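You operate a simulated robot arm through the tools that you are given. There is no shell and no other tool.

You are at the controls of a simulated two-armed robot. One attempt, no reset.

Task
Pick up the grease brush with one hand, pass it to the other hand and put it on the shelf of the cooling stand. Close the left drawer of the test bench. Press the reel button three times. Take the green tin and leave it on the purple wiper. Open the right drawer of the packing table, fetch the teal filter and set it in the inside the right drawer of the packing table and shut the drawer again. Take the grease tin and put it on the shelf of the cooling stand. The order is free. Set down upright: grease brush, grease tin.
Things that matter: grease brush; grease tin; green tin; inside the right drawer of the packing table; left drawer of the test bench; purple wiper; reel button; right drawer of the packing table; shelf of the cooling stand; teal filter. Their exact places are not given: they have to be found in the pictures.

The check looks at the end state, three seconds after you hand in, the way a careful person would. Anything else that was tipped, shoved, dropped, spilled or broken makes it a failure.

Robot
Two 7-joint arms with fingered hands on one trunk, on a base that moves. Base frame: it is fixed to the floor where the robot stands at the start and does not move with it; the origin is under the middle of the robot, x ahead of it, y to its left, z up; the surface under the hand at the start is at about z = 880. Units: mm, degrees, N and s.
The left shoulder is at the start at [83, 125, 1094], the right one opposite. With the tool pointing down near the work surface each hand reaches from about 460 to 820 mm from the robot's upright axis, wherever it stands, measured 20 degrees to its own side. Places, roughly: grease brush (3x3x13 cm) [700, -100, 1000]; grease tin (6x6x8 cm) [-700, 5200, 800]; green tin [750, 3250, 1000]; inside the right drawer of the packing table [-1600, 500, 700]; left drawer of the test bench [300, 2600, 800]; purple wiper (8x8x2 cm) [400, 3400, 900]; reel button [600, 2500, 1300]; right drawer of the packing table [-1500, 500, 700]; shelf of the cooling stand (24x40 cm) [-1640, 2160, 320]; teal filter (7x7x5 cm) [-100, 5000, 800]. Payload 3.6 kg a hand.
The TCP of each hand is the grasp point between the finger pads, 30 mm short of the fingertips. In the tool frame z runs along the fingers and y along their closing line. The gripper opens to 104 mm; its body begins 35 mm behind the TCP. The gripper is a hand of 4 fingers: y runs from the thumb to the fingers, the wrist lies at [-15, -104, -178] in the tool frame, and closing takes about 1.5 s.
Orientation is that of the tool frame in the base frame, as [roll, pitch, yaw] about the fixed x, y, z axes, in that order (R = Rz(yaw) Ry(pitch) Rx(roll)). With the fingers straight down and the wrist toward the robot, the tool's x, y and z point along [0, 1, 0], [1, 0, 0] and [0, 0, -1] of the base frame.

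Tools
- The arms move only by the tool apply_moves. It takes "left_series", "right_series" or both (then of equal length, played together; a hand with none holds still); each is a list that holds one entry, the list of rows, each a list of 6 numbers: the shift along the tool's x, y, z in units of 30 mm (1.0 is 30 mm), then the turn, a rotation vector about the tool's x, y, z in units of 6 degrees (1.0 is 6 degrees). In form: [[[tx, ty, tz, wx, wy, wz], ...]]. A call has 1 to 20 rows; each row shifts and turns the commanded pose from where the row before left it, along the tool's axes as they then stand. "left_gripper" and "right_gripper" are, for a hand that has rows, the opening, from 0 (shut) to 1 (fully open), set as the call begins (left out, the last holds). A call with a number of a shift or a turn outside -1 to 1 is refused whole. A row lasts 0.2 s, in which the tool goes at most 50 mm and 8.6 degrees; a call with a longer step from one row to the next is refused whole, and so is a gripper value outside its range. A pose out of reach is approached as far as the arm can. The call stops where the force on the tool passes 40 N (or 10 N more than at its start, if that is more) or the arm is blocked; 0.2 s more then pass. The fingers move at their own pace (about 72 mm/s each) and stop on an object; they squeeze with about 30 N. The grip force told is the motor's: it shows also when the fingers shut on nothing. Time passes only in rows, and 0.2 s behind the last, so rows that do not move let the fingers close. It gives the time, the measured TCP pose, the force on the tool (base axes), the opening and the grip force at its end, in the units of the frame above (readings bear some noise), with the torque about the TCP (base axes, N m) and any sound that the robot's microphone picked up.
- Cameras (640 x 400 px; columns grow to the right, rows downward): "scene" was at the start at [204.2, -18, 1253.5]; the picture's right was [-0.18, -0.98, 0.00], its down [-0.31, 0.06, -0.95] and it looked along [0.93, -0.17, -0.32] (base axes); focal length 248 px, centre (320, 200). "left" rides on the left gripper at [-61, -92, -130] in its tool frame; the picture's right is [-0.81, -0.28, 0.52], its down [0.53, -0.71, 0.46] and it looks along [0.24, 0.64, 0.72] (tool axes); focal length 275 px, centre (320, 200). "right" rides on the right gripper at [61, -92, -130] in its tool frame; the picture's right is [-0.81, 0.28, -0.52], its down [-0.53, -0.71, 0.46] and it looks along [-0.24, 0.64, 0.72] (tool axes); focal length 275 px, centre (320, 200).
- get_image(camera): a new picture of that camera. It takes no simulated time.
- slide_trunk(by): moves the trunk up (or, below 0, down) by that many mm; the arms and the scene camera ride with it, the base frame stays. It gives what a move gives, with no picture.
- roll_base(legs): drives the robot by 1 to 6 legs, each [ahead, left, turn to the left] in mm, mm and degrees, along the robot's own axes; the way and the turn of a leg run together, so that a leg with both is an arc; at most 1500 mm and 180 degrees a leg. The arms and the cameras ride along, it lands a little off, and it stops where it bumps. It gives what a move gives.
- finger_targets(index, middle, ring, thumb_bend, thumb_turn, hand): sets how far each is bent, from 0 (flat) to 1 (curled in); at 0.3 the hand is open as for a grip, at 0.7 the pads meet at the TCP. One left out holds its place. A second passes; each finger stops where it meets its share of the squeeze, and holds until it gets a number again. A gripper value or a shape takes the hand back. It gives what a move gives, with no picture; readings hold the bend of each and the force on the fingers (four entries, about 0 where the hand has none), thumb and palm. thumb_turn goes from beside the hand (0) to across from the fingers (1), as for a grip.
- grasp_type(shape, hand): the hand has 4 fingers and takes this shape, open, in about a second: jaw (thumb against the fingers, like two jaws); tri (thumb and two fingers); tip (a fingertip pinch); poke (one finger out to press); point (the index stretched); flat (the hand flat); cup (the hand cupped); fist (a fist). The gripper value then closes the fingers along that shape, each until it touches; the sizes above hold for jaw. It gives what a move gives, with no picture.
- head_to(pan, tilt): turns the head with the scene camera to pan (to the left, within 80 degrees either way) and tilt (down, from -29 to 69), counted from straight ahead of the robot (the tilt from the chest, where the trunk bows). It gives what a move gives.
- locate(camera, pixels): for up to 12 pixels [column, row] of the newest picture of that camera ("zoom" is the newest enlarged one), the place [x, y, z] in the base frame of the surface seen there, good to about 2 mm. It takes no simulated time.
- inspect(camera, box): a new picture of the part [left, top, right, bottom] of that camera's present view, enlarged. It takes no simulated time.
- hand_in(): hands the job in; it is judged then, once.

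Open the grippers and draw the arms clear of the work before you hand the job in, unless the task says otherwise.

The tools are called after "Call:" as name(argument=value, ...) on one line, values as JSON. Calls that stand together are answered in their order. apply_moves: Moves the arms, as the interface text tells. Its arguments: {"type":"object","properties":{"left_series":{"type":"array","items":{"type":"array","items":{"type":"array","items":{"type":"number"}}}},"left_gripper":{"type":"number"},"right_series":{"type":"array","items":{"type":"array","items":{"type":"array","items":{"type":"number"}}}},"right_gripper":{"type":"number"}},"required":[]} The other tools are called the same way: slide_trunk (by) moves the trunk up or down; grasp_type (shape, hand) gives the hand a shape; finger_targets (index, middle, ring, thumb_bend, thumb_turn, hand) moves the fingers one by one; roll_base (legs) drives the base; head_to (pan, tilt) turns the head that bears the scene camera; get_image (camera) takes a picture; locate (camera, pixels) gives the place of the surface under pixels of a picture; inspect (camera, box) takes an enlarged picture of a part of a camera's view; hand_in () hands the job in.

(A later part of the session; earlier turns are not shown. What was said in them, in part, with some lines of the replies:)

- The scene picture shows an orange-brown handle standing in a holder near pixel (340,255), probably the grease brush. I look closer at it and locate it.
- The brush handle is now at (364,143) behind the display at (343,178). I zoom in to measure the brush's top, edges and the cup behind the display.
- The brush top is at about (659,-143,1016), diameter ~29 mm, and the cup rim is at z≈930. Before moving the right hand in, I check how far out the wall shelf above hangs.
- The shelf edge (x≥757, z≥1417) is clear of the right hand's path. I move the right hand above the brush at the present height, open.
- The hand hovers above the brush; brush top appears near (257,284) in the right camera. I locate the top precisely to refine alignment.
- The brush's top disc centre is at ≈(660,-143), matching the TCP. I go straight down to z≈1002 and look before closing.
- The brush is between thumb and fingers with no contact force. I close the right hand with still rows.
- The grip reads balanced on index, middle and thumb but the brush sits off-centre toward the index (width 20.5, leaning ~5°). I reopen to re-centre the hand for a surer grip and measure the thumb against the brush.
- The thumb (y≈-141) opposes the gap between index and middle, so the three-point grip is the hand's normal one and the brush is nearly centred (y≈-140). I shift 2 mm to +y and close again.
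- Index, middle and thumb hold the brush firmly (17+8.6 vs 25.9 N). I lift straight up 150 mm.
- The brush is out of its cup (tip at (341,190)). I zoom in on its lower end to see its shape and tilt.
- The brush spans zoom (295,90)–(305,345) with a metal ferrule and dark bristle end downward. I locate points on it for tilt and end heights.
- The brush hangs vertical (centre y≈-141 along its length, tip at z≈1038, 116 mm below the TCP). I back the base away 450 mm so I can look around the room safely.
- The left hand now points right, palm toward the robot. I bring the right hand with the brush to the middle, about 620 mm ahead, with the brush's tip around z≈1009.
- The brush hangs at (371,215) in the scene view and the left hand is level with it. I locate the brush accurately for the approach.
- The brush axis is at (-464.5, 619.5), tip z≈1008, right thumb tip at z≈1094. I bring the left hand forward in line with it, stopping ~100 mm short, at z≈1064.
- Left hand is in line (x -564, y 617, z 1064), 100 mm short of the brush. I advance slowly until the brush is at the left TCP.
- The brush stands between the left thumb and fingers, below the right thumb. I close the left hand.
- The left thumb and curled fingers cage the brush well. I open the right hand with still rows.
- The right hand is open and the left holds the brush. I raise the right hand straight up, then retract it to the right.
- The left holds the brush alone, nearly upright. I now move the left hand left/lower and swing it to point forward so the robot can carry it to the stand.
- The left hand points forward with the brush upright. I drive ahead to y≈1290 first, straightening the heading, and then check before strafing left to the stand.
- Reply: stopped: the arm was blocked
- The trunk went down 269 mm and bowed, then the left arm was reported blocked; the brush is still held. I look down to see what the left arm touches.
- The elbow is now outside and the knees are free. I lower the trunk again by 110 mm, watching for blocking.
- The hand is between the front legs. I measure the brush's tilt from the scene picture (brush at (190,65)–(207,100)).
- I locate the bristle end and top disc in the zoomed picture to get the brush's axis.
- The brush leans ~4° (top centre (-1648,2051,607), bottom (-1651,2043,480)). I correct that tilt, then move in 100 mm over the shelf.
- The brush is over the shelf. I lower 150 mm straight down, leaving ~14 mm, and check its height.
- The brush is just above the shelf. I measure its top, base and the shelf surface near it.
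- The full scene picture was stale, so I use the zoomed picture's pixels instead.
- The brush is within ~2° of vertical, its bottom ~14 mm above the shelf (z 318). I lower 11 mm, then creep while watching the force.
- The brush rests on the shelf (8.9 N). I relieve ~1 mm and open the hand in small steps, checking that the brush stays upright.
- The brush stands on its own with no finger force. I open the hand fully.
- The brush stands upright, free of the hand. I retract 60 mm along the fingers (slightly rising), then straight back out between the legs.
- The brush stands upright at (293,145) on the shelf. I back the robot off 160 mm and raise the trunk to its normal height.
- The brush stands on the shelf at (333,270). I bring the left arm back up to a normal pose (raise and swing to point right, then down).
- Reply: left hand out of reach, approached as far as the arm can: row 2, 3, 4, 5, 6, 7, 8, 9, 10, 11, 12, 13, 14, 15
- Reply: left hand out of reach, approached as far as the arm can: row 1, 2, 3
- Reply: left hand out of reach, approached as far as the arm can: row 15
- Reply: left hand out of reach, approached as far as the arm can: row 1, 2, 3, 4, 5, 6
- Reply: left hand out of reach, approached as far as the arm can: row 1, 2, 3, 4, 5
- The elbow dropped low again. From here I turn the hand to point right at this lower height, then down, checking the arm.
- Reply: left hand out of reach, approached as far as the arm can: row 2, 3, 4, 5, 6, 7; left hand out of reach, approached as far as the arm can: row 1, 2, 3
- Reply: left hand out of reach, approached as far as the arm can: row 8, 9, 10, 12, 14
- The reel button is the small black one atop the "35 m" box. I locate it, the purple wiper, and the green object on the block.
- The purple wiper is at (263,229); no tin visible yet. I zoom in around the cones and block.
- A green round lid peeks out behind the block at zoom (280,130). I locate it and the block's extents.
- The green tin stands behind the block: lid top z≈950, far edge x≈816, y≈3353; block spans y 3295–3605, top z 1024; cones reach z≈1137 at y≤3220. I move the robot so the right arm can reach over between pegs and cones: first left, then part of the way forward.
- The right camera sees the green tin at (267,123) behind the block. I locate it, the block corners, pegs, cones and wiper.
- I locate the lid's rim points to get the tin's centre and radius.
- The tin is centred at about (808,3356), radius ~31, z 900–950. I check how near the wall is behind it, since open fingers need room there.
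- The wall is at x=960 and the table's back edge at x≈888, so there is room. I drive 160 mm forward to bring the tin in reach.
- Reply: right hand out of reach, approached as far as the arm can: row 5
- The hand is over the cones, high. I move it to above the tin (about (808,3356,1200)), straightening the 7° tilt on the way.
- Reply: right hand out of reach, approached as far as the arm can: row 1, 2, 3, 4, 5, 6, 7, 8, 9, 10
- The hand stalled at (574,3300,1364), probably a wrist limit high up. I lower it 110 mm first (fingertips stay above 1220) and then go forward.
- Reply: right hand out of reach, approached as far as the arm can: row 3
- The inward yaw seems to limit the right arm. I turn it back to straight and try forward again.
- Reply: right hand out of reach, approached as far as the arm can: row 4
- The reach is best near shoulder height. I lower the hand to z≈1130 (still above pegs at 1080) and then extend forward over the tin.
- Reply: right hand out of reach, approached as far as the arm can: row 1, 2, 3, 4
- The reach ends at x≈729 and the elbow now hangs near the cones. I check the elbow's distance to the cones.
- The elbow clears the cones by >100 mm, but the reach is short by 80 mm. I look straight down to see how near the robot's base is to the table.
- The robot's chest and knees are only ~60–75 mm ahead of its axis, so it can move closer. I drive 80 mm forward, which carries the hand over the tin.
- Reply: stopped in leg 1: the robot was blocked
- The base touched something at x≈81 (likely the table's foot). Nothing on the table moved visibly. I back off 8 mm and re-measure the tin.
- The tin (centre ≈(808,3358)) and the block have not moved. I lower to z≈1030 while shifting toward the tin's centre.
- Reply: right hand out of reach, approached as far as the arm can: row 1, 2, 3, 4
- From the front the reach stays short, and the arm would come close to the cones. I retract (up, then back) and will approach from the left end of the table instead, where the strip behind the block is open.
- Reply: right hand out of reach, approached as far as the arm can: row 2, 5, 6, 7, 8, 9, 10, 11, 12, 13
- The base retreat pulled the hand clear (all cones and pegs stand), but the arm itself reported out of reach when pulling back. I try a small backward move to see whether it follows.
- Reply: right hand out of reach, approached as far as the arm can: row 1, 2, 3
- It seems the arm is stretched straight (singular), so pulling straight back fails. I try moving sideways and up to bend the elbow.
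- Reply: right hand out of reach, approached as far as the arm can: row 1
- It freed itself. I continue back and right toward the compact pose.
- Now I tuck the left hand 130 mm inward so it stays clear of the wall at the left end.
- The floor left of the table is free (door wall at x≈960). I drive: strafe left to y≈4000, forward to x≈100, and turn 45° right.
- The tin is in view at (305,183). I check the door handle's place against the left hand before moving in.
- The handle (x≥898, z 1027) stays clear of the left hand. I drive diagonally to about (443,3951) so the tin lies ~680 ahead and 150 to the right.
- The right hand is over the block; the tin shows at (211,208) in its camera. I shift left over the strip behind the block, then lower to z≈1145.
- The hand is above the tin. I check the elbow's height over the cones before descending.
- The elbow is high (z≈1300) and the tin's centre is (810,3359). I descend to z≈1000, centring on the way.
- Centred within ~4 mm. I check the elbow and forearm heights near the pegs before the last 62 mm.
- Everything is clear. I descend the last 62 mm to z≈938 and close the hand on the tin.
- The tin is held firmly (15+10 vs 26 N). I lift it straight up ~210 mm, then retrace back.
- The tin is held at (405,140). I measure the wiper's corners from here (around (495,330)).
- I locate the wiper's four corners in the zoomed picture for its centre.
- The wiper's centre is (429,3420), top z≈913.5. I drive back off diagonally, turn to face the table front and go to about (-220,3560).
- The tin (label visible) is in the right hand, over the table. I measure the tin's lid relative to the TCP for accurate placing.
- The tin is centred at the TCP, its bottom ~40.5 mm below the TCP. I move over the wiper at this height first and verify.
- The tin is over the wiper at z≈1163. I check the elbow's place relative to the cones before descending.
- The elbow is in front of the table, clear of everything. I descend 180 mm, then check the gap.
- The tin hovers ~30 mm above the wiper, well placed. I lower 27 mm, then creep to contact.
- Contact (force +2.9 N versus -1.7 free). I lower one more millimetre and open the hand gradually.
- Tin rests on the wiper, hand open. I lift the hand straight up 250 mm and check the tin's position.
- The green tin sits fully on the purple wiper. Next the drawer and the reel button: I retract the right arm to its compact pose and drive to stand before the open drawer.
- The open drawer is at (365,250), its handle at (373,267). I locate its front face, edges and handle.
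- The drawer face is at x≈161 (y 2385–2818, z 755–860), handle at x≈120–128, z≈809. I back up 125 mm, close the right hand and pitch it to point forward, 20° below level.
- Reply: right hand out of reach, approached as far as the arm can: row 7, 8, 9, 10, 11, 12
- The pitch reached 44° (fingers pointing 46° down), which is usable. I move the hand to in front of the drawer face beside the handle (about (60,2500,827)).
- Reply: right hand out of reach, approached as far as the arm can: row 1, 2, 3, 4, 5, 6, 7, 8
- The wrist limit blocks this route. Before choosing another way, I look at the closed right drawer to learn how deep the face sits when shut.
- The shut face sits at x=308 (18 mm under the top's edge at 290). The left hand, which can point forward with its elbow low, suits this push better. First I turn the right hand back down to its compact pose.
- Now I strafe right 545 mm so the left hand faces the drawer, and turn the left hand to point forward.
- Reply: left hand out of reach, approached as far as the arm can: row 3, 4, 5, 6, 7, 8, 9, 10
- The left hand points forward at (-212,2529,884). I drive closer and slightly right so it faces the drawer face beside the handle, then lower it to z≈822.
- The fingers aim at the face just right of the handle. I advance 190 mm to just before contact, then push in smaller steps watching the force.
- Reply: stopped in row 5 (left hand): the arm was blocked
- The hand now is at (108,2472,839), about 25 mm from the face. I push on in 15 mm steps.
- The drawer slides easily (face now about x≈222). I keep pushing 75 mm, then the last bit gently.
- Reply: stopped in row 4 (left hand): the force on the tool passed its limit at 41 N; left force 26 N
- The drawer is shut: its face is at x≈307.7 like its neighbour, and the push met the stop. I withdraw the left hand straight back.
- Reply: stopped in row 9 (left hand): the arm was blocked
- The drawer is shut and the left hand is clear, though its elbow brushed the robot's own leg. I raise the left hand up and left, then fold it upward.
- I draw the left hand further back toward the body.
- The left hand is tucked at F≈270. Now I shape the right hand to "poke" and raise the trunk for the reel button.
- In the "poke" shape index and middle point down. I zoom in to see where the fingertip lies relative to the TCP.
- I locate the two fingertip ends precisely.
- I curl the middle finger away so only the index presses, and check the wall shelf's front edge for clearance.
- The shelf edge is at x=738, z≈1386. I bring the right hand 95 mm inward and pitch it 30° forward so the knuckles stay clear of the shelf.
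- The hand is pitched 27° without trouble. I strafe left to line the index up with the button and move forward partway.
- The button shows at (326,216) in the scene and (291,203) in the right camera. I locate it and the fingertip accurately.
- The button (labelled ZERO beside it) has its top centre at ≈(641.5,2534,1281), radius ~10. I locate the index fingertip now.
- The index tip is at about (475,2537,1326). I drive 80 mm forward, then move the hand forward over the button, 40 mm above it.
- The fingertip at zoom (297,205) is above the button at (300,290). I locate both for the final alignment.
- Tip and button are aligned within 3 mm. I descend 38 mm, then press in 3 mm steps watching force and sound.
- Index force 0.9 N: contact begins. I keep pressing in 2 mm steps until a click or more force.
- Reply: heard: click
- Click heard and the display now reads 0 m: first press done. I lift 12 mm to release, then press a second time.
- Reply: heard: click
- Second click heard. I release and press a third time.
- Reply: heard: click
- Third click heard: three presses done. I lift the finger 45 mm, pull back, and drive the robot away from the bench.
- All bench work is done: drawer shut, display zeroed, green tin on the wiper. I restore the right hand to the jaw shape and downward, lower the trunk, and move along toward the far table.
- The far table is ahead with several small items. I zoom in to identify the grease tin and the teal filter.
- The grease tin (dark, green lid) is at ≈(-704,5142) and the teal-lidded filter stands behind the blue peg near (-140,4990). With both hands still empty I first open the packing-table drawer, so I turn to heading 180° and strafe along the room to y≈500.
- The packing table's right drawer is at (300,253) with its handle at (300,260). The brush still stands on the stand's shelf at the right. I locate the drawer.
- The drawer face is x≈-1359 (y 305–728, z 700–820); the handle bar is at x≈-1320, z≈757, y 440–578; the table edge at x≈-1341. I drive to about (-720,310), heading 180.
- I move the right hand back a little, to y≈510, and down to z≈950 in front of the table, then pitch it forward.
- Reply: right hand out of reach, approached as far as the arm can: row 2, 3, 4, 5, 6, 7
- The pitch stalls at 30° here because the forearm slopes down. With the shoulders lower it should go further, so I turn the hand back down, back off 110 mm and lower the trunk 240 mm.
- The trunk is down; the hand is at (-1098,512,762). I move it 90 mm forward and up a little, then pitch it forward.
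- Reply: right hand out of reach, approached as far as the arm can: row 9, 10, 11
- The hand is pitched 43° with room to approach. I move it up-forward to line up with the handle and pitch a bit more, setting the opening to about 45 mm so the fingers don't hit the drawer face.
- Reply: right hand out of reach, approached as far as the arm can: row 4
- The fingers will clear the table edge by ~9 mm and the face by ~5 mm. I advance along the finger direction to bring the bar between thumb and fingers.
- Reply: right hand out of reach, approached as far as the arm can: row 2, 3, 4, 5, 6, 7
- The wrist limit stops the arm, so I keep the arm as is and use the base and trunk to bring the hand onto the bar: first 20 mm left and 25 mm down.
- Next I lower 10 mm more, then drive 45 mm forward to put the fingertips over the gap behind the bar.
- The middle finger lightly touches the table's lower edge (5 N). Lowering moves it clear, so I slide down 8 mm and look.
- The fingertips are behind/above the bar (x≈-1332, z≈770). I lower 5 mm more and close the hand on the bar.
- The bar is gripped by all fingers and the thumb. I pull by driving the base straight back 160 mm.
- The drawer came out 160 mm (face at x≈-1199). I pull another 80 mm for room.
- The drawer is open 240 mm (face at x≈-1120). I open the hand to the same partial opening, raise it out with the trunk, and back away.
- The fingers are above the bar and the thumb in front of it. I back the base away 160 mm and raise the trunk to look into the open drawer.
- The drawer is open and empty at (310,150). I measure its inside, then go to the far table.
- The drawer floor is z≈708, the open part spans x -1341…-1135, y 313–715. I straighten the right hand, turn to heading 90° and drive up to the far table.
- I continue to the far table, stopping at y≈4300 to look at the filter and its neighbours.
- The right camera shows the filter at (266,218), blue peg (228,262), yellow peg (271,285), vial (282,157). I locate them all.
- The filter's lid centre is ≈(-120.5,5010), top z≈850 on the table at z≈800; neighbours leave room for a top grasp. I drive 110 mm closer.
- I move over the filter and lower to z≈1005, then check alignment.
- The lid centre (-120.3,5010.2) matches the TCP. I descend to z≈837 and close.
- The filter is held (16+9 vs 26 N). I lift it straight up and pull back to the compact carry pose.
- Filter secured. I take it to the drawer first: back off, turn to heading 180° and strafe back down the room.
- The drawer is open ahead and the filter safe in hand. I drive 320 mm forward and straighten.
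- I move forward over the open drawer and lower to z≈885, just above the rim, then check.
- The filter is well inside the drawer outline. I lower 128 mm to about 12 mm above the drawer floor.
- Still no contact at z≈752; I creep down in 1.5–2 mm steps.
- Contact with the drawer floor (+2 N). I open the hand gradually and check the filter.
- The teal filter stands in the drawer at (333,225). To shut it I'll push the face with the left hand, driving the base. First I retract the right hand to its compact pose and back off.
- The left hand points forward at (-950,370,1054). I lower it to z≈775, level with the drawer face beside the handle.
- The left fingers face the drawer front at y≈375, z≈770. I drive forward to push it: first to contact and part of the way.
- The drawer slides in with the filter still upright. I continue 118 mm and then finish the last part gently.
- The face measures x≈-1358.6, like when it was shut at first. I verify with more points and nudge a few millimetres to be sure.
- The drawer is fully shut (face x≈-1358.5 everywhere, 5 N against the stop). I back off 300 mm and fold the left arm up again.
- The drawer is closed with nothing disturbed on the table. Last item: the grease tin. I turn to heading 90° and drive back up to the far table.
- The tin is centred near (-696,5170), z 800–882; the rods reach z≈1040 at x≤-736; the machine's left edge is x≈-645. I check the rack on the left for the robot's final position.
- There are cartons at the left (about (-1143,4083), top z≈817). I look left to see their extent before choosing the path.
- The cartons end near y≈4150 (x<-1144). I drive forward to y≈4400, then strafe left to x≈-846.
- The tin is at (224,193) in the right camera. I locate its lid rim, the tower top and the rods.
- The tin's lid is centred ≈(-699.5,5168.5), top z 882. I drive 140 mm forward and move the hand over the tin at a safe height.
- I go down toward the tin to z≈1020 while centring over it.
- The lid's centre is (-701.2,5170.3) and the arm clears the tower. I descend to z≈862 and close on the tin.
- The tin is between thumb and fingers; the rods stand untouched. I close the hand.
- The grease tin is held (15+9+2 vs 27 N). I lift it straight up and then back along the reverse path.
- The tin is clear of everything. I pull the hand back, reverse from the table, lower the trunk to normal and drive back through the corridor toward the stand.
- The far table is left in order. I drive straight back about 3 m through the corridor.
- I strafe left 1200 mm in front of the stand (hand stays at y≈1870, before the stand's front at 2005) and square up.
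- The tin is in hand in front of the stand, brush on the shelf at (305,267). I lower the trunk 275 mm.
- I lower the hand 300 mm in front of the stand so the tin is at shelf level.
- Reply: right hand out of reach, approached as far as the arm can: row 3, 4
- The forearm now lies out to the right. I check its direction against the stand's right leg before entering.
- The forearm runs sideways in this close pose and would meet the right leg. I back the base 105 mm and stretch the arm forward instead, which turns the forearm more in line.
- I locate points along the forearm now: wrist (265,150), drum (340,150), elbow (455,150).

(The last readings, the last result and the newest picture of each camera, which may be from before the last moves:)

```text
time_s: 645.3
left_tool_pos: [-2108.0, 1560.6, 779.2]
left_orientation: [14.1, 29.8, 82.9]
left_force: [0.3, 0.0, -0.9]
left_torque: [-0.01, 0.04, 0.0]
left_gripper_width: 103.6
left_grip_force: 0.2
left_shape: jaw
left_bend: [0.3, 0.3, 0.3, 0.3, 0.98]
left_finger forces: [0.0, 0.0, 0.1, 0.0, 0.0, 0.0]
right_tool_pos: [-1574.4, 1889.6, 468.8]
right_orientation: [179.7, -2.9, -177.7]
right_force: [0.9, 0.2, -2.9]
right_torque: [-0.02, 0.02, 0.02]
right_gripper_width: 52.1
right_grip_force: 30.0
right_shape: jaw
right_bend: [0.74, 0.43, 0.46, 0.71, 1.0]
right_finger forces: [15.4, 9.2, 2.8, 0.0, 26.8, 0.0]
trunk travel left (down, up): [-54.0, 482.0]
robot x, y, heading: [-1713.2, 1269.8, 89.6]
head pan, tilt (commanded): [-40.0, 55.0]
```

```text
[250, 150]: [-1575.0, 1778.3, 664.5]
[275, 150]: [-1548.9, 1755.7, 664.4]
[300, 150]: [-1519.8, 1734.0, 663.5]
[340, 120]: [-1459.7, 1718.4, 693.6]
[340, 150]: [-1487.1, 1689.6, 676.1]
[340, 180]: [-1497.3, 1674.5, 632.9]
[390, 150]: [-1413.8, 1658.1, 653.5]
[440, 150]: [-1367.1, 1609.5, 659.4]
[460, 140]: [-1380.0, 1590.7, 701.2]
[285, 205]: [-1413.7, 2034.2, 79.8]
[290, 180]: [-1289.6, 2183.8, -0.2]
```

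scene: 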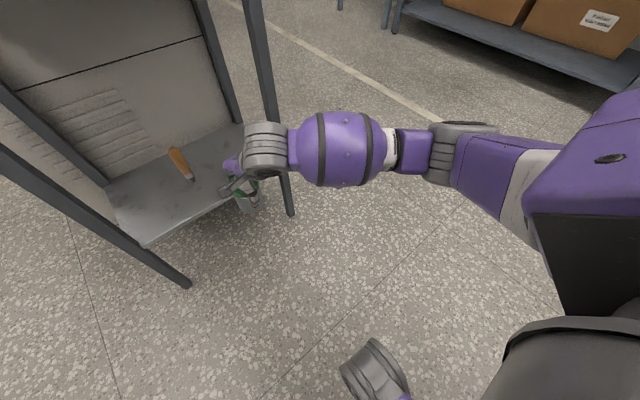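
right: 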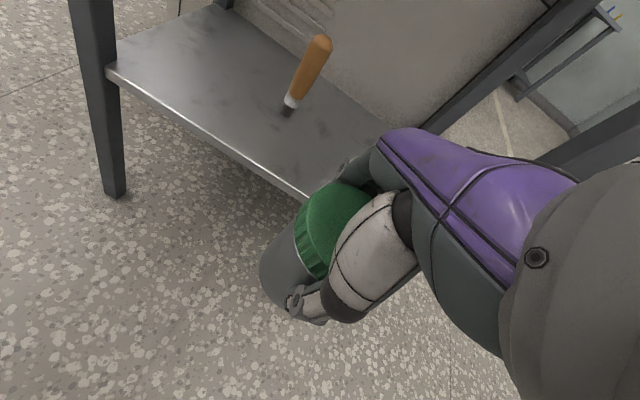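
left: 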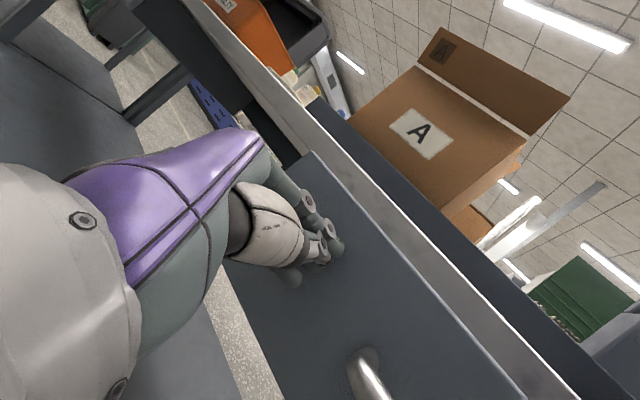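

The forearm angle leaves ~30 mm to the right leg. I shift the hand 14 mm right and drive 245 mm forward into the stand with the tin 85 mm above the shelf.

Call:
apply_moves(right_series=[[[-0.47, 0, 0, 0, 0, 0], [0, 0, 0, 0, 0, 0]]])

Call:
roll_base(legs=[[120, 0, 0.3]])

Call:
get_image(camera="scene")

Call:
get_image(camera="right")

```text
time_s: 645.9
left_tool_pos: [-2108.0, 1560.9, 779.7]
left_orientation: [14.0, 29.8, 82.8]
left_force: [0.0, -0.2, 0.3]
left_torque: [-0.01, 0.0, -0.03]
left_gripper_width: 103.6
left_grip_force: 0.0
left_shape: jaw
left_bend: [0.3, 0.3, 0.3, 0.3, 0.98]
left_finger forces: [0.0, 0.0, 0.0, 0.0, 0.1, 0.1]
right_tool_pos: [-1563.1, 1888.7, 466.8]
right_orientation: [179.8, -2.9, -177.7]
right_force: [-0.1, -0.4, -2.2]
right_torque: [-0.02, 0.02, -0.02]
right_gripper_width: 51.9
right_grip_force: 30.5
right_shape: jaw
right_bend: [0.74, 0.43, 0.46, 0.71, 1.0]
right_finger forces: [15.3, 9.2, 2.8, 0.0, 26.8, 0.0]
trunk travel left (down, up): [-54.0, 482.0]
robot x, y, heading: [-1713.4, 1270.4, 89.7]
head pan, tilt (commanded): [-40.0, 55.0]
```

```text
time_s: 647.1
left_tool_pos: [-2110.5, 1680.1, 780.1]
left_orientation: [14.1, 29.8, 83.2]
left_force: [-0.1, 0.7, -0.1]
left_torque: [0.04, 0.02, 0.03]
left_gripper_width: 103.6
left_grip_force: 0.0
left_shape: jaw
left_bend: [0.3, 0.3, 0.3, 0.3, 0.98]
left_finger forces: [0.1, 0.0, 0.0, 0.0, 0.0, 0.0]
right_tool_pos: [-1564.4, 2010.8, 466.5]
right_orientation: [179.8, -2.9, -177.4]
right_force: [1.0, 0.8, -2.6]
right_torque: [0.0, -0.01, 0.02]
right_gripper_width: 51.8
right_grip_force: 29.5
right_shape: jaw
right_bend: [0.74, 0.43, 0.46, 0.71, 1.0]
right_finger forces: [15.3, 9.2, 2.7, 0.0, 26.6, 0.0]
trunk travel left (down, up): [-54.0, 482.0]
robot x, y, heading: [-1713.5, 1384.5, 90.1]
head pan, tilt (commanded): [-40.0, 55.0]
```

```text
taken
```

scene: 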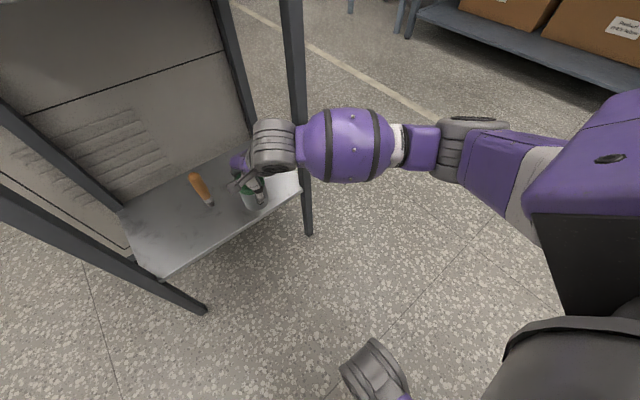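

```text
taken
```

right: 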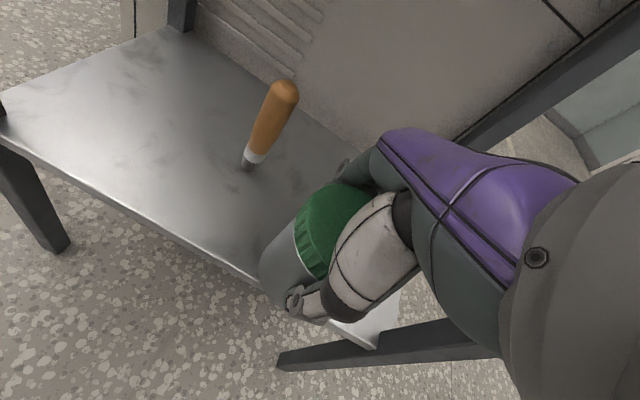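

The tin is at the shelf's front edge, brush untouched. I verify the right leg's place relative to the forearm once more.

Call:
locate(camera="scene", pixels=[[290, 60], [298, 100], [303, 200], [308, 225], [285, 130], [340, 115], [310, 120], [340, 145], [395, 130], [300, 175]])

```text
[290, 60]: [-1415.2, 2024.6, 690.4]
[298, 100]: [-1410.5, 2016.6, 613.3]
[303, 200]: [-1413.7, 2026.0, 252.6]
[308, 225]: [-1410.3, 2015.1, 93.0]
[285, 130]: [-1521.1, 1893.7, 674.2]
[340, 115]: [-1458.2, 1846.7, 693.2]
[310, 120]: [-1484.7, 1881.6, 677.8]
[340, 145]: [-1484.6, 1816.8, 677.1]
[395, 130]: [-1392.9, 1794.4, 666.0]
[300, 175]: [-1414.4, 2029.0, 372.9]
```

The leg's near corner is (-1414,2014); the forearm will clear it by ~45 mm. I drive the remaining 122 mm in.

Call:
roll_base(legs=[[122, 0, 0]])

Call:
get_image(camera="scene")

Call:
get_image(camera="right")

Call:
locate(camera="right", pixels=[[200, 240], [290, 180], [230, 120], [330, 195], [300, 225], [320, 265]])

```text
time_s: 648.4
left_tool_pos: [-2110.2, 1801.1, 780.2]
left_orientation: [14.1, 29.7, 83.3]
left_force: [-0.5, 0.5, 0.0]
left_torque: [0.01, 0.04, -0.02]
left_gripper_width: 103.8
left_grip_force: 0.1
left_shape: jaw
left_bend: [0.3, 0.3, 0.3, 0.3, 0.98]
left_finger forces: [0.0, 0.0, 0.0, 0.0, 0.0, 0.0]
right_tool_pos: [-1565.5, 2131.6, 465.2]
right_orientation: [179.8, -2.9, -177.3]
right_force: [-1.0, 0.9, -3.7]
right_torque: [-0.02, -0.04, 0.01]
right_gripper_width: 51.8
right_grip_force: 30.2
right_shape: jaw
right_bend: [0.74, 0.43, 0.46, 0.71, 1.0]
right_finger forces: [15.4, 9.2, 2.7, 0.0, 26.7, 0.0]
trunk travel left (down, up): [-54.0, 482.0]
robot x, y, heading: [-1711.2, 1507.5, 90.4]
head pan, tilt (commanded): [-40.0, 55.0]
```

```text
taken
```

scene: 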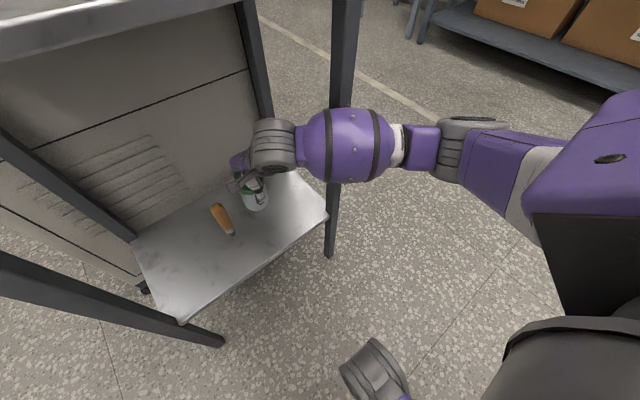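

```text
taken
```

right: 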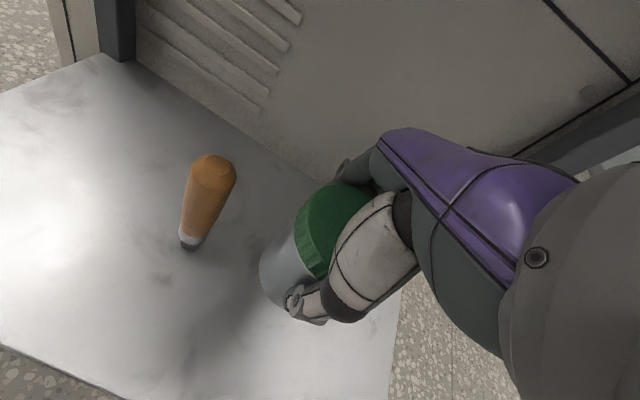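

```text
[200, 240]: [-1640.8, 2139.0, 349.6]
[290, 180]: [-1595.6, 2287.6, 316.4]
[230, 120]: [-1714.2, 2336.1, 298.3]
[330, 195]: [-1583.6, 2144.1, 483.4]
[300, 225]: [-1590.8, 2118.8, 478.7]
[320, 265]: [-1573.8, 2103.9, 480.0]
```

The tin is over the shelf, 40 mm from the brush. I lower 70 mm with the arm and check, then creep down to contact.

Call:
apply_moves(right_series=[[[-0.04, 0, 0.6, 0, 0, 0], [-0.04, 0, 0.6, 0, 0, 0], [-0.04, 0, 0.6, 0, 0, 0], [-0.03, 0, 0.55, 0, 0, 0], [0, 0, 0, 0, 0, 0]]])

Call:
get_image(camera="right")

Call:
get_image(camera="scene")

```text
time_s: 649.6
left_tool_pos: [-2109.5, 1799.7, 780.8]
left_orientation: [14.1, 29.8, 83.3]
left_force: [-0.1, 0.6, 0.2]
left_torque: [0.01, -0.01, 0.01]
left_gripper_width: 103.6
left_grip_force: 0.0
left_shape: jaw
left_bend: [0.3, 0.3, 0.3, 0.3, 0.98]
left_finger forces: [0.0, 0.0, 0.1, 0.0, 0.0, 0.0]
right_tool_pos: [-1566.1, 2132.5, 396.2]
right_orientation: [179.7, -2.9, -177.2]
right_force: [0.1, -0.8, -2.8]
right_torque: [0.0, -0.02, 0.02]
right_gripper_width: 51.9
right_grip_force: 30.1
right_shape: jaw
right_bend: [0.74, 0.43, 0.46, 0.71, 1.0]
right_finger forces: [15.3, 9.2, 2.7, 0.0, 26.7, 0.0]
trunk travel left (down, up): [-54.0, 482.0]
robot x, y, heading: [-1711.7, 1508.7, 90.3]
head pan, tilt (commanded): [-40.0, 55.0]
```

```text
taken
```

right: 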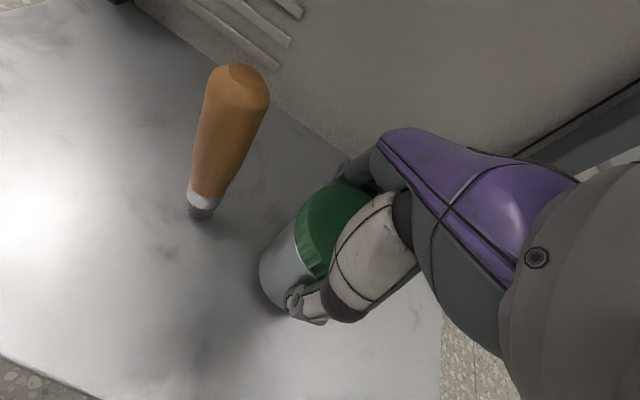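

```text
taken
```

scene: 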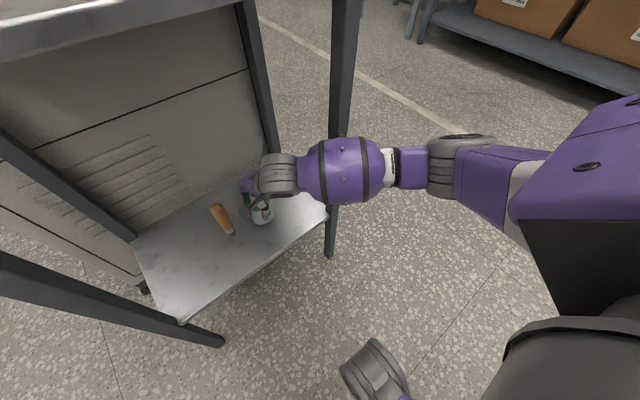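

Tin bottom ≈14 mm above the shelf. I lower 9 mm, then 2 mm steps watching the force (free reading ≈-2.8 N).

Call:
apply_moves(right_series=[[[-0.015, 0, 0.3, 0, 0, 0], [0, 0, 0, 0, 0, 0]]])

Call:
apply_moves(right_series=[[[0, 0, 0.07, 0, 0, 0], [0, 0, 0, 0, 0, 0]]])

Call:
apply_moves(right_series=[[[0, 0, 0.07, 0, 0, 0], [0, 0, 0, 0, 0, 0]]])

```text
time_s: 650.2
left_tool_pos: [-2110.2, 1799.5, 780.0]
left_orientation: [14.2, 29.7, 83.4]
left_force: [0.6, 1.1, 0.4]
left_torque: [0.02, 0.0, 0.01]
left_gripper_width: 103.9
left_grip_force: 0.2
left_shape: jaw
left_bend: [0.3, 0.3, 0.3, 0.3, 0.98]
left_finger forces: [0.0, 0.0, 0.0, 0.1, 0.1, 0.0]
right_tool_pos: [-1564.6, 2132.7, 386.3]
right_orientation: [179.9, -2.9, -177.4]
right_force: [0.2, -0.3, -2.3]
right_torque: [0.0, 0.02, 0.02]
right_gripper_width: 52.2
right_grip_force: 30.2
right_shape: jaw
right_bend: [0.74, 0.43, 0.46, 0.71, 1.0]
right_finger forces: [15.4, 9.3, 2.7, 0.0, 26.7, 0.1]
trunk travel left (down, up): [-54.0, 482.0]
robot x, y, heading: [-1711.8, 1507.0, 90.2]
head pan, tilt (commanded): [-40.0, 55.0]
```

```text
time_s: 650.8
left_tool_pos: [-2111.1, 1800.5, 780.0]
left_orientation: [14.0, 29.8, 83.3]
left_force: [0.2, 0.1, -0.2]
left_torque: [0.0, -0.03, -0.01]
left_gripper_width: 103.8
left_grip_force: 0.0
left_shape: jaw
left_bend: [0.3, 0.3, 0.3, 0.3, 0.98]
left_finger forces: [0.0, 0.1, 0.1, 0.0, 0.1, 0.0]
right_tool_pos: [-1565.8, 2131.5, 384.6]
right_orientation: [179.7, -2.8, -177.3]
right_force: [-0.1, -0.1, -2.7]
right_torque: [0.0, -0.03, 0.02]
right_gripper_width: 52.0
right_grip_force: 29.6
right_shape: jaw
right_bend: [0.74, 0.43, 0.46, 0.71, 1.0]
right_finger forces: [15.4, 9.2, 2.7, 0.0, 26.8, 0.1]
trunk travel left (down, up): [-54.0, 482.0]
robot x, y, heading: [-1711.0, 1508.6, 90.1]
head pan, tilt (commanded): [-40.0, 55.0]
```

```text
time_s: 651.4
left_tool_pos: [-2109.8, 1800.9, 779.5]
left_orientation: [14.1, 29.8, 83.3]
left_force: [-0.6, 0.6, -0.9]
left_torque: [-0.04, -0.01, 0.01]
left_gripper_width: 103.7
left_grip_force: 0.0
left_shape: jaw
left_bend: [0.3, 0.3, 0.3, 0.3, 0.98]
left_finger forces: [0.1, 0.0, 0.0, 0.0, 0.0, 0.1]
right_tool_pos: [-1564.5, 2131.8, 382.4]
right_orientation: [179.8, -2.8, -177.4]
right_force: [-0.1, -1.0, -3.1]
right_torque: [0.0, 0.0, -0.02]
right_gripper_width: 51.9
right_grip_force: 30.0
right_shape: jaw
right_bend: [0.74, 0.43, 0.46, 0.71, 1.0]
right_finger forces: [15.4, 9.1, 2.7, 0.0, 26.7, 0.1]
trunk travel left (down, up): [-54.0, 482.0]
robot x, y, heading: [-1714.1, 1508.1, 90.3]
head pan, tilt (commanded): [-40.0, 55.0]
```

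Still free at z≈382; I continue in ~1.5 mm steps.

Call:
apply_moves(right_series=[[[0, 0, 0.05, 0, 0, 0], [0, 0, 0, 0, 0, 0]]])

Call:
apply_moves(right_series=[[[0, 0, 0.05, 0, 0, 0], [0, 0, 0, 0, 0, 0]]])

Call:
apply_moves(right_series=[[[0, 0, 0.05, 0, 0, 0], [0, 0, 0, 0, 0, 0]]])

```text
time_s: 652.0
left_tool_pos: [-2110.7, 1798.8, 779.8]
left_orientation: [14.1, 29.7, 83.3]
left_force: [0.2, -0.6, 0.7]
left_torque: [0.0, -0.03, 0.01]
left_gripper_width: 103.8
left_grip_force: 0.1
left_shape: jaw
left_bend: [0.3, 0.3, 0.3, 0.3, 0.98]
left_finger forces: [0.0, 0.0, 0.0, 0.0, 0.0, 0.0]
right_tool_pos: [-1564.5, 2131.1, 380.5]
right_orientation: [179.8, -2.8, -177.3]
right_force: [0.8, -0.2, -0.8]
right_torque: [0.04, 0.0, -0.02]
right_gripper_width: 51.6
right_grip_force: 30.5
right_shape: jaw
right_bend: [0.74, 0.43, 0.46, 0.71, 1.0]
right_finger forces: [15.3, 9.1, 2.7, 0.0, 26.8, 0.1]
trunk travel left (down, up): [-54.0, 482.0]
robot x, y, heading: [-1713.7, 1509.5, 90.4]
head pan, tilt (commanded): [-40.0, 55.0]
```

```text
time_s: 652.6
left_tool_pos: [-2111.0, 1799.0, 780.4]
left_orientation: [14.1, 29.6, 83.2]
left_force: [0.9, 0.8, 0.3]
left_torque: [-0.02, -0.02, 0.02]
left_gripper_width: 103.6
left_grip_force: 0.0
left_shape: jaw
left_bend: [0.3, 0.3, 0.3, 0.3, 0.98]
left_finger forces: [0.1, 0.1, 0.0, 0.1, 0.0, 0.0]
right_tool_pos: [-1565.5, 2131.7, 380.4]
right_orientation: [179.6, -2.8, -177.3]
right_force: [-0.2, -0.7, 5.4]
right_torque: [0.05, -0.06, -0.02]
right_gripper_width: 51.9
right_grip_force: 29.7
right_shape: jaw
right_bend: [0.74, 0.43, 0.46, 0.71, 1.0]
right_finger forces: [15.6, 9.2, 2.6, 0.0, 28.0, 0.1]
trunk travel left (down, up): [-54.0, 482.0]
robot x, y, heading: [-1715.1, 1512.5, 90.0]
head pan, tilt (commanded): [-40.0, 55.0]
```

```text
time_s: 653.2
left_tool_pos: [-2110.0, 1798.5, 781.4]
left_orientation: [14.1, 29.6, 83.3]
left_force: [-1.2, 0.2, -0.2]
left_torque: [-0.03, 0.06, -0.03]
left_gripper_width: 103.6
left_grip_force: 0.1
left_shape: jaw
left_bend: [0.3, 0.3, 0.3, 0.3, 0.98]
left_finger forces: [0.0, 0.0, 0.1, 0.0, 0.0, 0.0]
right_tool_pos: [-1564.9, 2131.9, 379.8]
right_orientation: [179.5, -2.9, -177.2]
right_force: [-0.8, -0.5, 15.4]
right_torque: [0.05, -0.06, 0.01]
right_gripper_width: 52.2
right_grip_force: 30.1
right_shape: jaw
right_bend: [0.74, 0.43, 0.46, 0.71, 1.0]
right_finger forces: [16.1, 9.8, 2.9, 0.0, 29.6, 0.1]
trunk travel left (down, up): [-54.0, 482.0]
robot x, y, heading: [-1713.8, 1507.6, 90.3]
head pan, tilt (commanded): [-40.0, 55.0]
```

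The tin rests on the shelf (15 N). I relieve the pressure slightly and open the hand in steps.

Call:
apply_moves(right_series=[[[0, 0, -0.06, 0, 0, 0], [0, 0, 0, 0, 0, 0]]])

Call:
apply_moves(right_series=[[[0, 0, 0, 0, 0, 0], [0, 0, 0, 0, 0, 0], [0, 0, 0, 0, 0, 0]]], right_gripper=0.65)

Call:
get_image(camera="right")

Call:
apply_moves(right_series=[[[0, 0, 0, 0, 0, 0], [0, 0, 0, 0, 0, 0], [0, 0, 0, 0, 0, 0], [0, 0, 0, 0, 0, 0]]], right_gripper=1)

Call:
get_image(camera="right")

```text
time_s: 653.8
left_tool_pos: [-2110.3, 1799.0, 780.2]
left_orientation: [14.0, 29.7, 83.3]
left_force: [0.3, 0.5, 0.9]
left_torque: [-0.01, 0.01, 0.02]
left_gripper_width: 103.8
left_grip_force: 0.1
left_shape: jaw
left_bend: [0.3, 0.3, 0.3, 0.3, 0.98]
left_finger forces: [0.0, 0.0, 0.0, 0.1, 0.0, 0.0]
right_tool_pos: [-1565.2, 2130.5, 381.7]
right_orientation: [179.6, -2.8, -177.3]
right_force: [-2.2, 3.8, 8.7]
right_torque: [0.2, -0.02, 0.01]
right_gripper_width: 52.2
right_grip_force: 30.3
right_shape: jaw
right_bend: [0.74, 0.43, 0.46, 0.71, 1.0]
right_finger forces: [17.8, 11.0, 3.3, 0.1, 27.6, 0.0]
trunk travel left (down, up): [-54.0, 482.0]
robot x, y, heading: [-1714.2, 1511.2, 90.3]
head pan, tilt (commanded): [-40.0, 55.0]
```

```text
time_s: 654.6
left_tool_pos: [-2110.7, 1799.6, 779.6]
left_orientation: [14.0, 29.8, 83.3]
left_force: [1.2, 0.4, -1.3]
left_torque: [0.02, -0.02, 0.0]
left_gripper_width: 103.6
left_grip_force: 0.1
left_shape: jaw
left_bend: [0.3, 0.3, 0.3, 0.3, 0.98]
left_finger forces: [0.0, 0.0, 0.0, 0.1, 0.0, 0.0]
right_tool_pos: [-1564.3, 2130.5, 379.0]
right_orientation: [179.7, -2.8, -177.3]
right_force: [0.0, 0.0, -0.3]
right_torque: [-0.01, 0.02, 0.02]
right_gripper_width: 67.1
right_grip_force: 0.1
right_shape: jaw
right_bend: [0.28, 0.39, 0.36, 0.62, 1.0]
right_finger forces: [0.0, 0.0, 0.0, 0.0, 0.0, 0.0]
trunk travel left (down, up): [-54.0, 482.0]
robot x, y, heading: [-1714.5, 1511.8, 90.1]
head pan, tilt (commanded): [-40.0, 55.0]
```

```text
taken
```

right: 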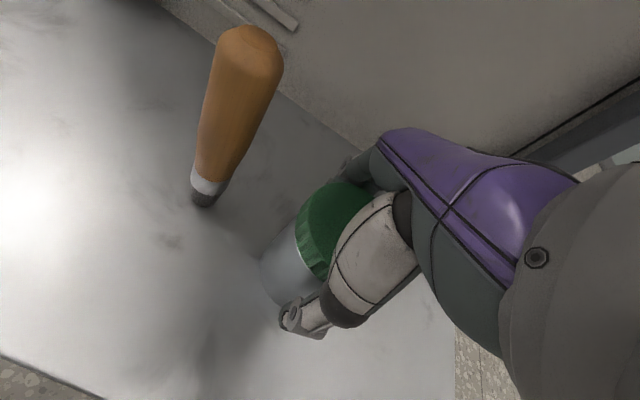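

```text
time_s: 655.6
left_tool_pos: [-2110.4, 1799.5, 780.1]
left_orientation: [14.2, 29.8, 83.3]
left_force: [-0.2, 0.2, -0.1]
left_torque: [0.02, -0.03, 0.01]
left_gripper_width: 103.7
left_grip_force: 0.0
left_shape: jaw
left_bend: [0.3, 0.3, 0.3, 0.3, 0.98]
left_finger forces: [0.1, 0.0, 0.1, 0.0, 0.1, 0.1]
right_tool_pos: [-1565.1, 2131.3, 379.6]
right_orientation: [179.7, -2.9, -177.2]
right_force: [0.7, 0.1, 0.9]
right_torque: [0.0, 0.0, 0.01]
right_gripper_width: 103.8
right_grip_force: 0.0
right_shape: jaw
right_bend: [0.3, 0.3, 0.3, 0.3, 0.98]
right_finger forces: [0.0, 0.0, 0.1, 0.0, 0.0, 0.1]
trunk travel left (down, up): [-54.0, 482.0]
robot x, y, heading: [-1711.3, 1511.5, 89.9]
head pan, tilt (commanded): [-40.0, 55.0]
```

```text
taken
```

right: 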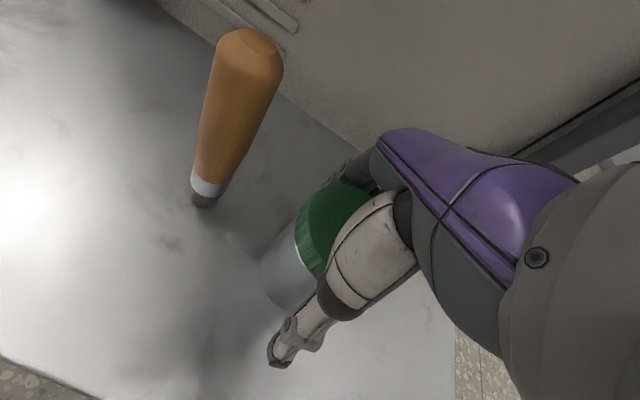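

The tin stands released. I raise the hand 95 mm so the fingertips are above the tin, then look.

Call:
apply_moves(right_series=[[[0, 0, -0.4, 0, 0, 0], [0.04, 0, -0.7, 0, 0, 0], [0.04, 0, -0.7, 0, 0, 0], [0.04, 0, -0.7, 0, 0, 0], [0.04, 0, -0.7, 0, 0, 0], [0, 0, 0, 0, 0, 0]]])

Call:
get_image(camera="right")

Call:
get_image(camera="scene")

```text
time_s: 657.0
left_tool_pos: [-2111.4, 1800.0, 780.7]
left_orientation: [14.2, 29.7, 83.3]
left_force: [-0.3, -0.5, 0.1]
left_torque: [0.0, 0.02, -0.04]
left_gripper_width: 103.6
left_grip_force: 0.0
left_shape: jaw
left_bend: [0.3, 0.3, 0.3, 0.3, 0.98]
left_finger forces: [0.0, 0.0, 0.1, 0.1, 0.0, 0.0]
right_tool_pos: [-1565.6, 2131.5, 476.3]
right_orientation: [179.7, -2.9, -177.2]
right_force: [-0.9, 0.9, -0.4]
right_torque: [-0.02, 0.0, 0.03]
right_gripper_width: 103.7
right_grip_force: 0.1
right_shape: jaw
right_bend: [0.3, 0.3, 0.3, 0.3, 0.98]
right_finger forces: [0.0, 0.1, 0.0, 0.0, 0.0, 0.1]
trunk travel left (down, up): [-54.0, 482.0]
robot x, y, heading: [-1713.9, 1512.3, 90.4]
head pan, tilt (commanded): [-40.0, 55.0]
```

```text
taken
```

right: 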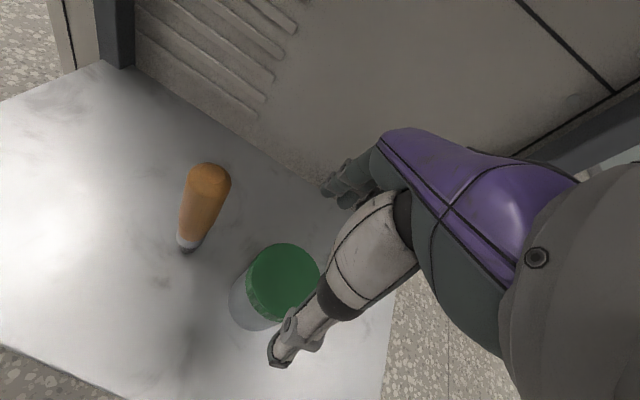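

```text
taken
```

scene: 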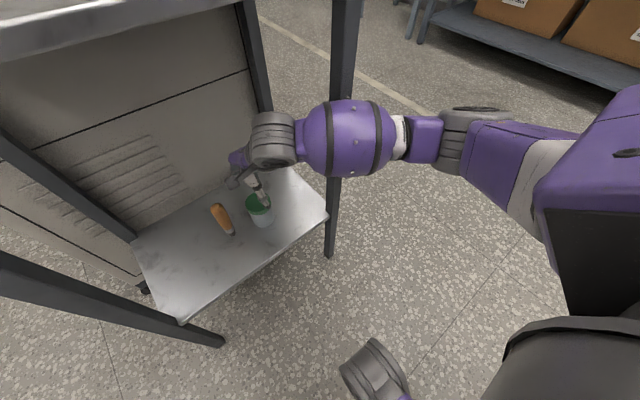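

Both brush and tin stand upright on the shelf. I back straight out 260 mm.

Call:
roll_base(legs=[[-240, 0, -0.2]])

Call:
head_to(pan=-5, tilt=35)

Call:
get_image(camera="scene")

Call:
inspect(camera="scene", box=[240, 220, 420, 340])

```text
time_s: 658.8
left_tool_pos: [-2108.7, 1560.4, 779.3]
left_orientation: [14.2, 29.7, 83.2]
left_force: [-0.2, -1.0, 0.5]
left_torque: [0.01, 0.01, 0.02]
left_gripper_width: 103.8
left_grip_force: 0.1
left_shape: jaw
left_bend: [0.3, 0.3, 0.3, 0.3, 0.98]
left_finger forces: [0.1, 0.0, 0.1, 0.0, 0.0, 0.0]
right_tool_pos: [-1562.7, 1889.2, 475.6]
right_orientation: [179.7, -2.8, -177.5]
right_force: [0.0, 0.1, 0.0]
right_torque: [0.03, 0.02, 0.02]
right_gripper_width: 103.9
right_grip_force: 0.1
right_shape: jaw
right_bend: [0.3, 0.3, 0.3, 0.3, 0.98]
right_finger forces: [0.0, 0.0, 0.0, 0.0, 0.0, 0.0]
trunk travel left (down, up): [-54.0, 482.0]
robot x, y, heading: [-1713.5, 1269.6, 90.2]
head pan, tilt (commanded): [-40.0, 55.0]
```

```text
time_s: 659.8
left_tool_pos: [-2108.4, 1559.8, 781.0]
left_orientation: [14.2, 29.7, 83.2]
left_force: [0.6, 0.7, 1.2]
left_torque: [0.01, 0.02, 0.0]
left_gripper_width: 103.6
left_grip_force: 0.1
left_shape: jaw
left_bend: [0.3, 0.3, 0.3, 0.3, 0.98]
left_finger forces: [0.0, 0.1, 0.0, 0.1, 0.0, 0.1]
right_tool_pos: [-1563.4, 1890.1, 476.7]
right_orientation: [179.7, -2.9, -177.5]
right_force: [-0.6, -0.1, -0.1]
right_torque: [0.0, -0.04, 0.03]
right_gripper_width: 103.7
right_grip_force: 0.1
right_shape: jaw
right_bend: [0.3, 0.3, 0.3, 0.3, 0.98]
right_finger forces: [0.0, 0.0, 0.1, 0.0, 0.0, 0.1]
trunk travel left (down, up): [-54.0, 482.0]
robot x, y, heading: [-1715.2, 1268.6, 89.9]
head pan, tilt (commanded): [-5.0, 35.0]
```

```text
taken
```

scene: 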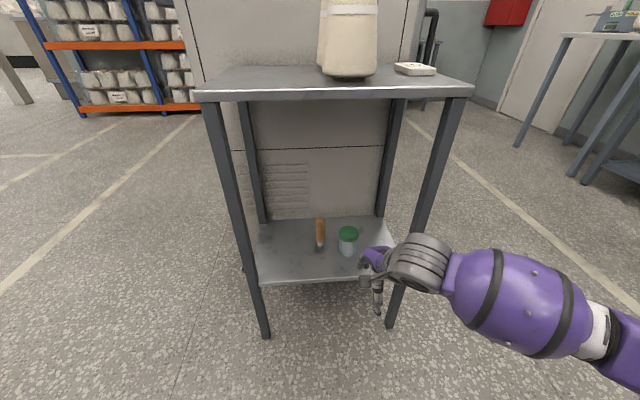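

```text
3.33 times, centred on (330, 280) of scene
```

zoom: 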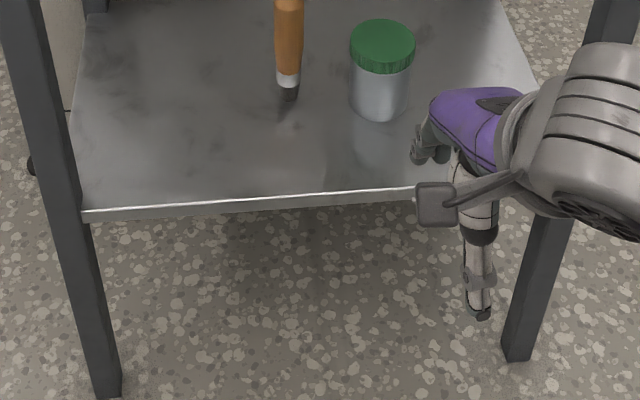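

Brush and tin both stand upright on the shelf. I raise the right hand and the trunk, and move the robot clear of the stand.

Call:
apply_moves(right_series=[[[0.05, -0.2, -0.9, 0, 0, 0], [0.05, -0.2, -0.9, 0, 0, 0], [0.05, -0.2, -0.9, 0, 0, 0], [0.05, -0.2, -0.9, 0, 0, 0], [0.05, -0.2, -0.9, 0, 0, 0], [0.05, -0.2, -0.9, 0, 0, 0], [0.05, -0.2, -0.9, 0, 0, 0], [0.05, -0.2, -0.9, 0, 0, 0], [0.05, -0.2, -0.9, 0, 0, 0], [0, 0, 0, 0, 0, 0]]])

Call:
slide_trunk(by=275)

Call:
roll_base(legs=[[0, -950, 0]])

Call:
head_to(pan=55, tilt=30)

Call:
get_image(camera="scene")

```text
time_s: 662.0
left_tool_pos: [-2109.1, 1559.2, 780.5]
left_orientation: [14.0, 29.7, 83.1]
left_force: [-0.6, 0.2, 0.1]
left_torque: [-0.01, -0.01, 0.02]
left_gripper_width: 104.0
left_grip_force: 0.0
left_shape: jaw
left_bend: [0.3, 0.3, 0.3, 0.3, 0.98]
left_finger forces: [0.0, 0.1, 0.0, 0.0, 0.1, 0.0]
right_tool_pos: [-1561.3, 1834.6, 719.1]
right_orientation: [179.7, -2.9, -177.5]
right_force: [0.4, 0.6, 0.1]
right_torque: [-0.03, -0.01, 0.04]
right_gripper_width: 103.8
right_grip_force: 0.0
right_shape: jaw
right_bend: [0.3, 0.3, 0.3, 0.3, 0.98]
right_finger forces: [0.0, 0.0, 0.1, 0.0, 0.1, 0.0]
trunk travel left (down, up): [-54.0, 482.0]
robot x, y, heading: [-1713.6, 1267.5, 90.0]
head pan, tilt (commanded): [-5.0, 35.0]
```

```text
time_s: 664.8
left_tool_pos: [-2109.2, 1558.2, 1054.9]
left_orientation: [14.0, 29.6, 83.1]
left_force: [-0.5, -0.5, -0.1]
left_torque: [0.01, -0.02, -0.01]
left_gripper_width: 103.5
left_grip_force: 0.1
left_shape: jaw
left_bend: [0.3, 0.3, 0.3, 0.3, 0.98]
left_finger forces: [0.0, 0.0, 0.0, 0.0, 0.1, 0.1]
right_tool_pos: [-1561.1, 1833.9, 994.4]
right_orientation: [179.8, -2.9, -177.4]
right_force: [0.6, 0.3, -0.6]
right_torque: [-0.01, -0.01, 0.0]
right_gripper_width: 103.5
right_grip_force: 0.0
right_shape: jaw
right_bend: [0.3, 0.3, 0.3, 0.3, 0.98]
right_finger forces: [0.1, 0.1, 0.1, 0.0, 0.0, 0.0]
trunk travel left (down, up): [-329.0, 207.0]
robot x, y, heading: [-1711.0, 1266.8, 90.0]
head pan, tilt (commanded): [-5.0, 35.0]
```

```text
time_s: 673.5
left_tool_pos: [-1157.4, 1562.3, 1054.6]
left_orientation: [14.1, 29.7, 83.8]
left_force: [-0.1, 0.2, 0.3]
left_torque: [0.0, -0.02, 0.06]
left_gripper_width: 104.1
left_grip_force: 0.0
left_shape: jaw
left_bend: [0.3, 0.3, 0.3, 0.3, 0.98]
left_finger forces: [0.0, 0.0, 0.0, 0.1, 0.0, 0.1]
right_tool_pos: [-614.5, 1843.2, 993.9]
right_orientation: [179.7, -2.9, -176.7]
right_force: [-0.2, 0.1, -0.2]
right_torque: [-0.01, 0.01, 0.0]
right_gripper_width: 103.7
right_grip_force: 0.1
right_shape: jaw
right_bend: [0.3, 0.3, 0.3, 0.3, 0.98]
right_finger forces: [0.0, 0.0, 0.0, 0.1, 0.0, 0.0]
trunk travel left (down, up): [-329.0, 207.0]
robot x, y, heading: [-755.2, 1279.1, 90.7]
head pan, tilt (commanded): [-5.0, 35.0]
```

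```text
time_s: 674.8
left_tool_pos: [-1158.1, 1561.9, 1054.7]
left_orientation: [14.1, 29.8, 83.9]
left_force: [0.4, 0.7, -0.1]
left_torque: [0.0, 0.01, 0.0]
left_gripper_width: 103.5
left_grip_force: 0.1
left_shape: jaw
left_bend: [0.3, 0.3, 0.3, 0.3, 0.98]
left_finger forces: [0.0, 0.0, 0.1, 0.0, 0.0, 0.0]
right_tool_pos: [-613.5, 1842.7, 994.5]
right_orientation: [179.7, -2.9, -176.8]
right_force: [-0.9, -0.3, 0.1]
right_torque: [0.02, 0.03, -0.02]
right_gripper_width: 103.8
right_grip_force: 0.1
right_shape: jaw
right_bend: [0.3, 0.3, 0.3, 0.3, 0.98]
right_finger forces: [0.0, 0.0, 0.0, 0.0, 0.0, 0.1]
trunk travel left (down, up): [-329.0, 207.0]
robot x, y, heading: [-756.1, 1276.4, 90.9]
head pan, tilt (commanded): [55.0, 30.0]
```

```text
taken
```

scene: 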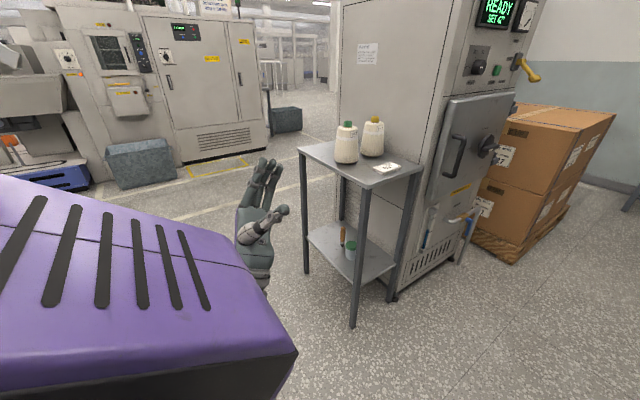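

Both items remain standing on the shelf. I take a last look at the test bench side.

Call:
head_to(pan=-35, tilt=15)

Call:
get_image(camera="scene")

Call:
inspect(camera="scene", box=[240, 120, 440, 260])

```text
time_s: 676.4
left_tool_pos: [-1157.9, 1561.9, 1055.3]
left_orientation: [14.1, 29.7, 83.7]
left_force: [-0.1, 0.1, 0.6]
left_torque: [-0.02, -0.04, -0.01]
left_gripper_width: 103.7
left_grip_force: 0.0
left_shape: jaw
left_bend: [0.3, 0.3, 0.3, 0.3, 0.98]
left_finger forces: [0.0, 0.1, 0.0, 0.0, 0.0, 0.1]
right_tool_pos: [-614.1, 1843.3, 994.1]
right_orientation: [179.6, -2.9, -176.8]
right_force: [0.5, 0.7, 0.2]
right_torque: [0.01, 0.0, -0.02]
right_gripper_width: 103.7
right_grip_force: 0.0
right_shape: jaw
right_bend: [0.3, 0.3, 0.3, 0.3, 0.98]
right_finger forces: [0.0, 0.1, 0.1, 0.0, 0.0, 0.0]
trunk travel left (down, up): [-329.0, 207.0]
robot x, y, heading: [-759.5, 1275.4, 90.8]
head pan, tilt (commanded): [-35.0, 15.0]
```

```text
taken
```

scene: 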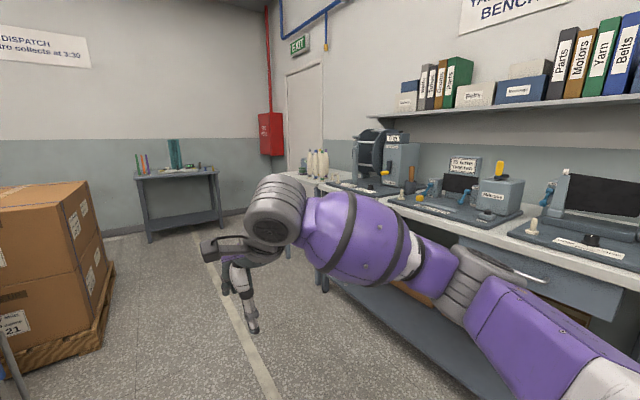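

```text
2.86 times, centred on (340, 190) of scene
```

zoom: 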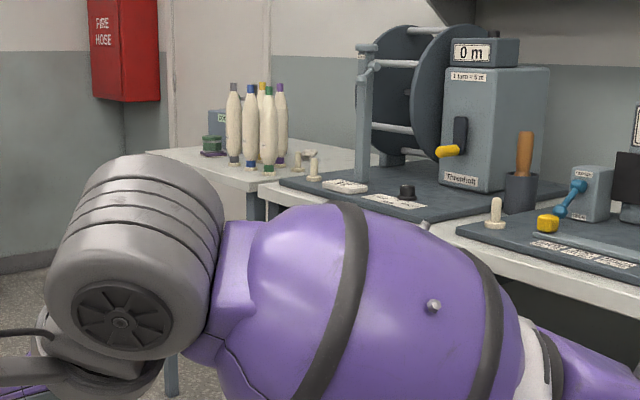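

Green tin on the wiper, display at 0 m, cones standing, drawers shut, brush and tin on the shelf, hands open and clear. I hand the job in.

Call:
hand_in()

```text
The job is handed in.
```

The job is handed in, and every task on your list is done. I checked the results by camera after each step. The verdict from the check itself has not come back to me.

- **Grease brush:** the right hand took it from its cup and passed it to the left. It now stands upright on the cooling stand's shelf.
- **Left drawer of the test bench:** pushed shut to its stop, flush with the closed drawer beside it.
- **Reel button:** pressed three times, with a click heard each time. The display went from 35 m to 0 m.
- **Green tin:** sits fully on the purple wiper. Its label reads "GREASE", but it matched the green tin's given place and colour.
- **Right drawer of the packing table:** opened, the teal filter set inside, and shut again.
- **Grease tin:** stands upright on the cooling stand's shelf, about 4 cm from the brush.

- **Bump at the side table:** the base touched something near the side table's foot once, at x≈81. I re-measured the tin and the block afterwards and they had not moved.
- **Arm contact:** the left arm was blocked a few times, probably by the robot's own legs, and nothing around it was touched.

Both hands are open and clear of the work. In the last pictures nothing else looked tipped or shoved.
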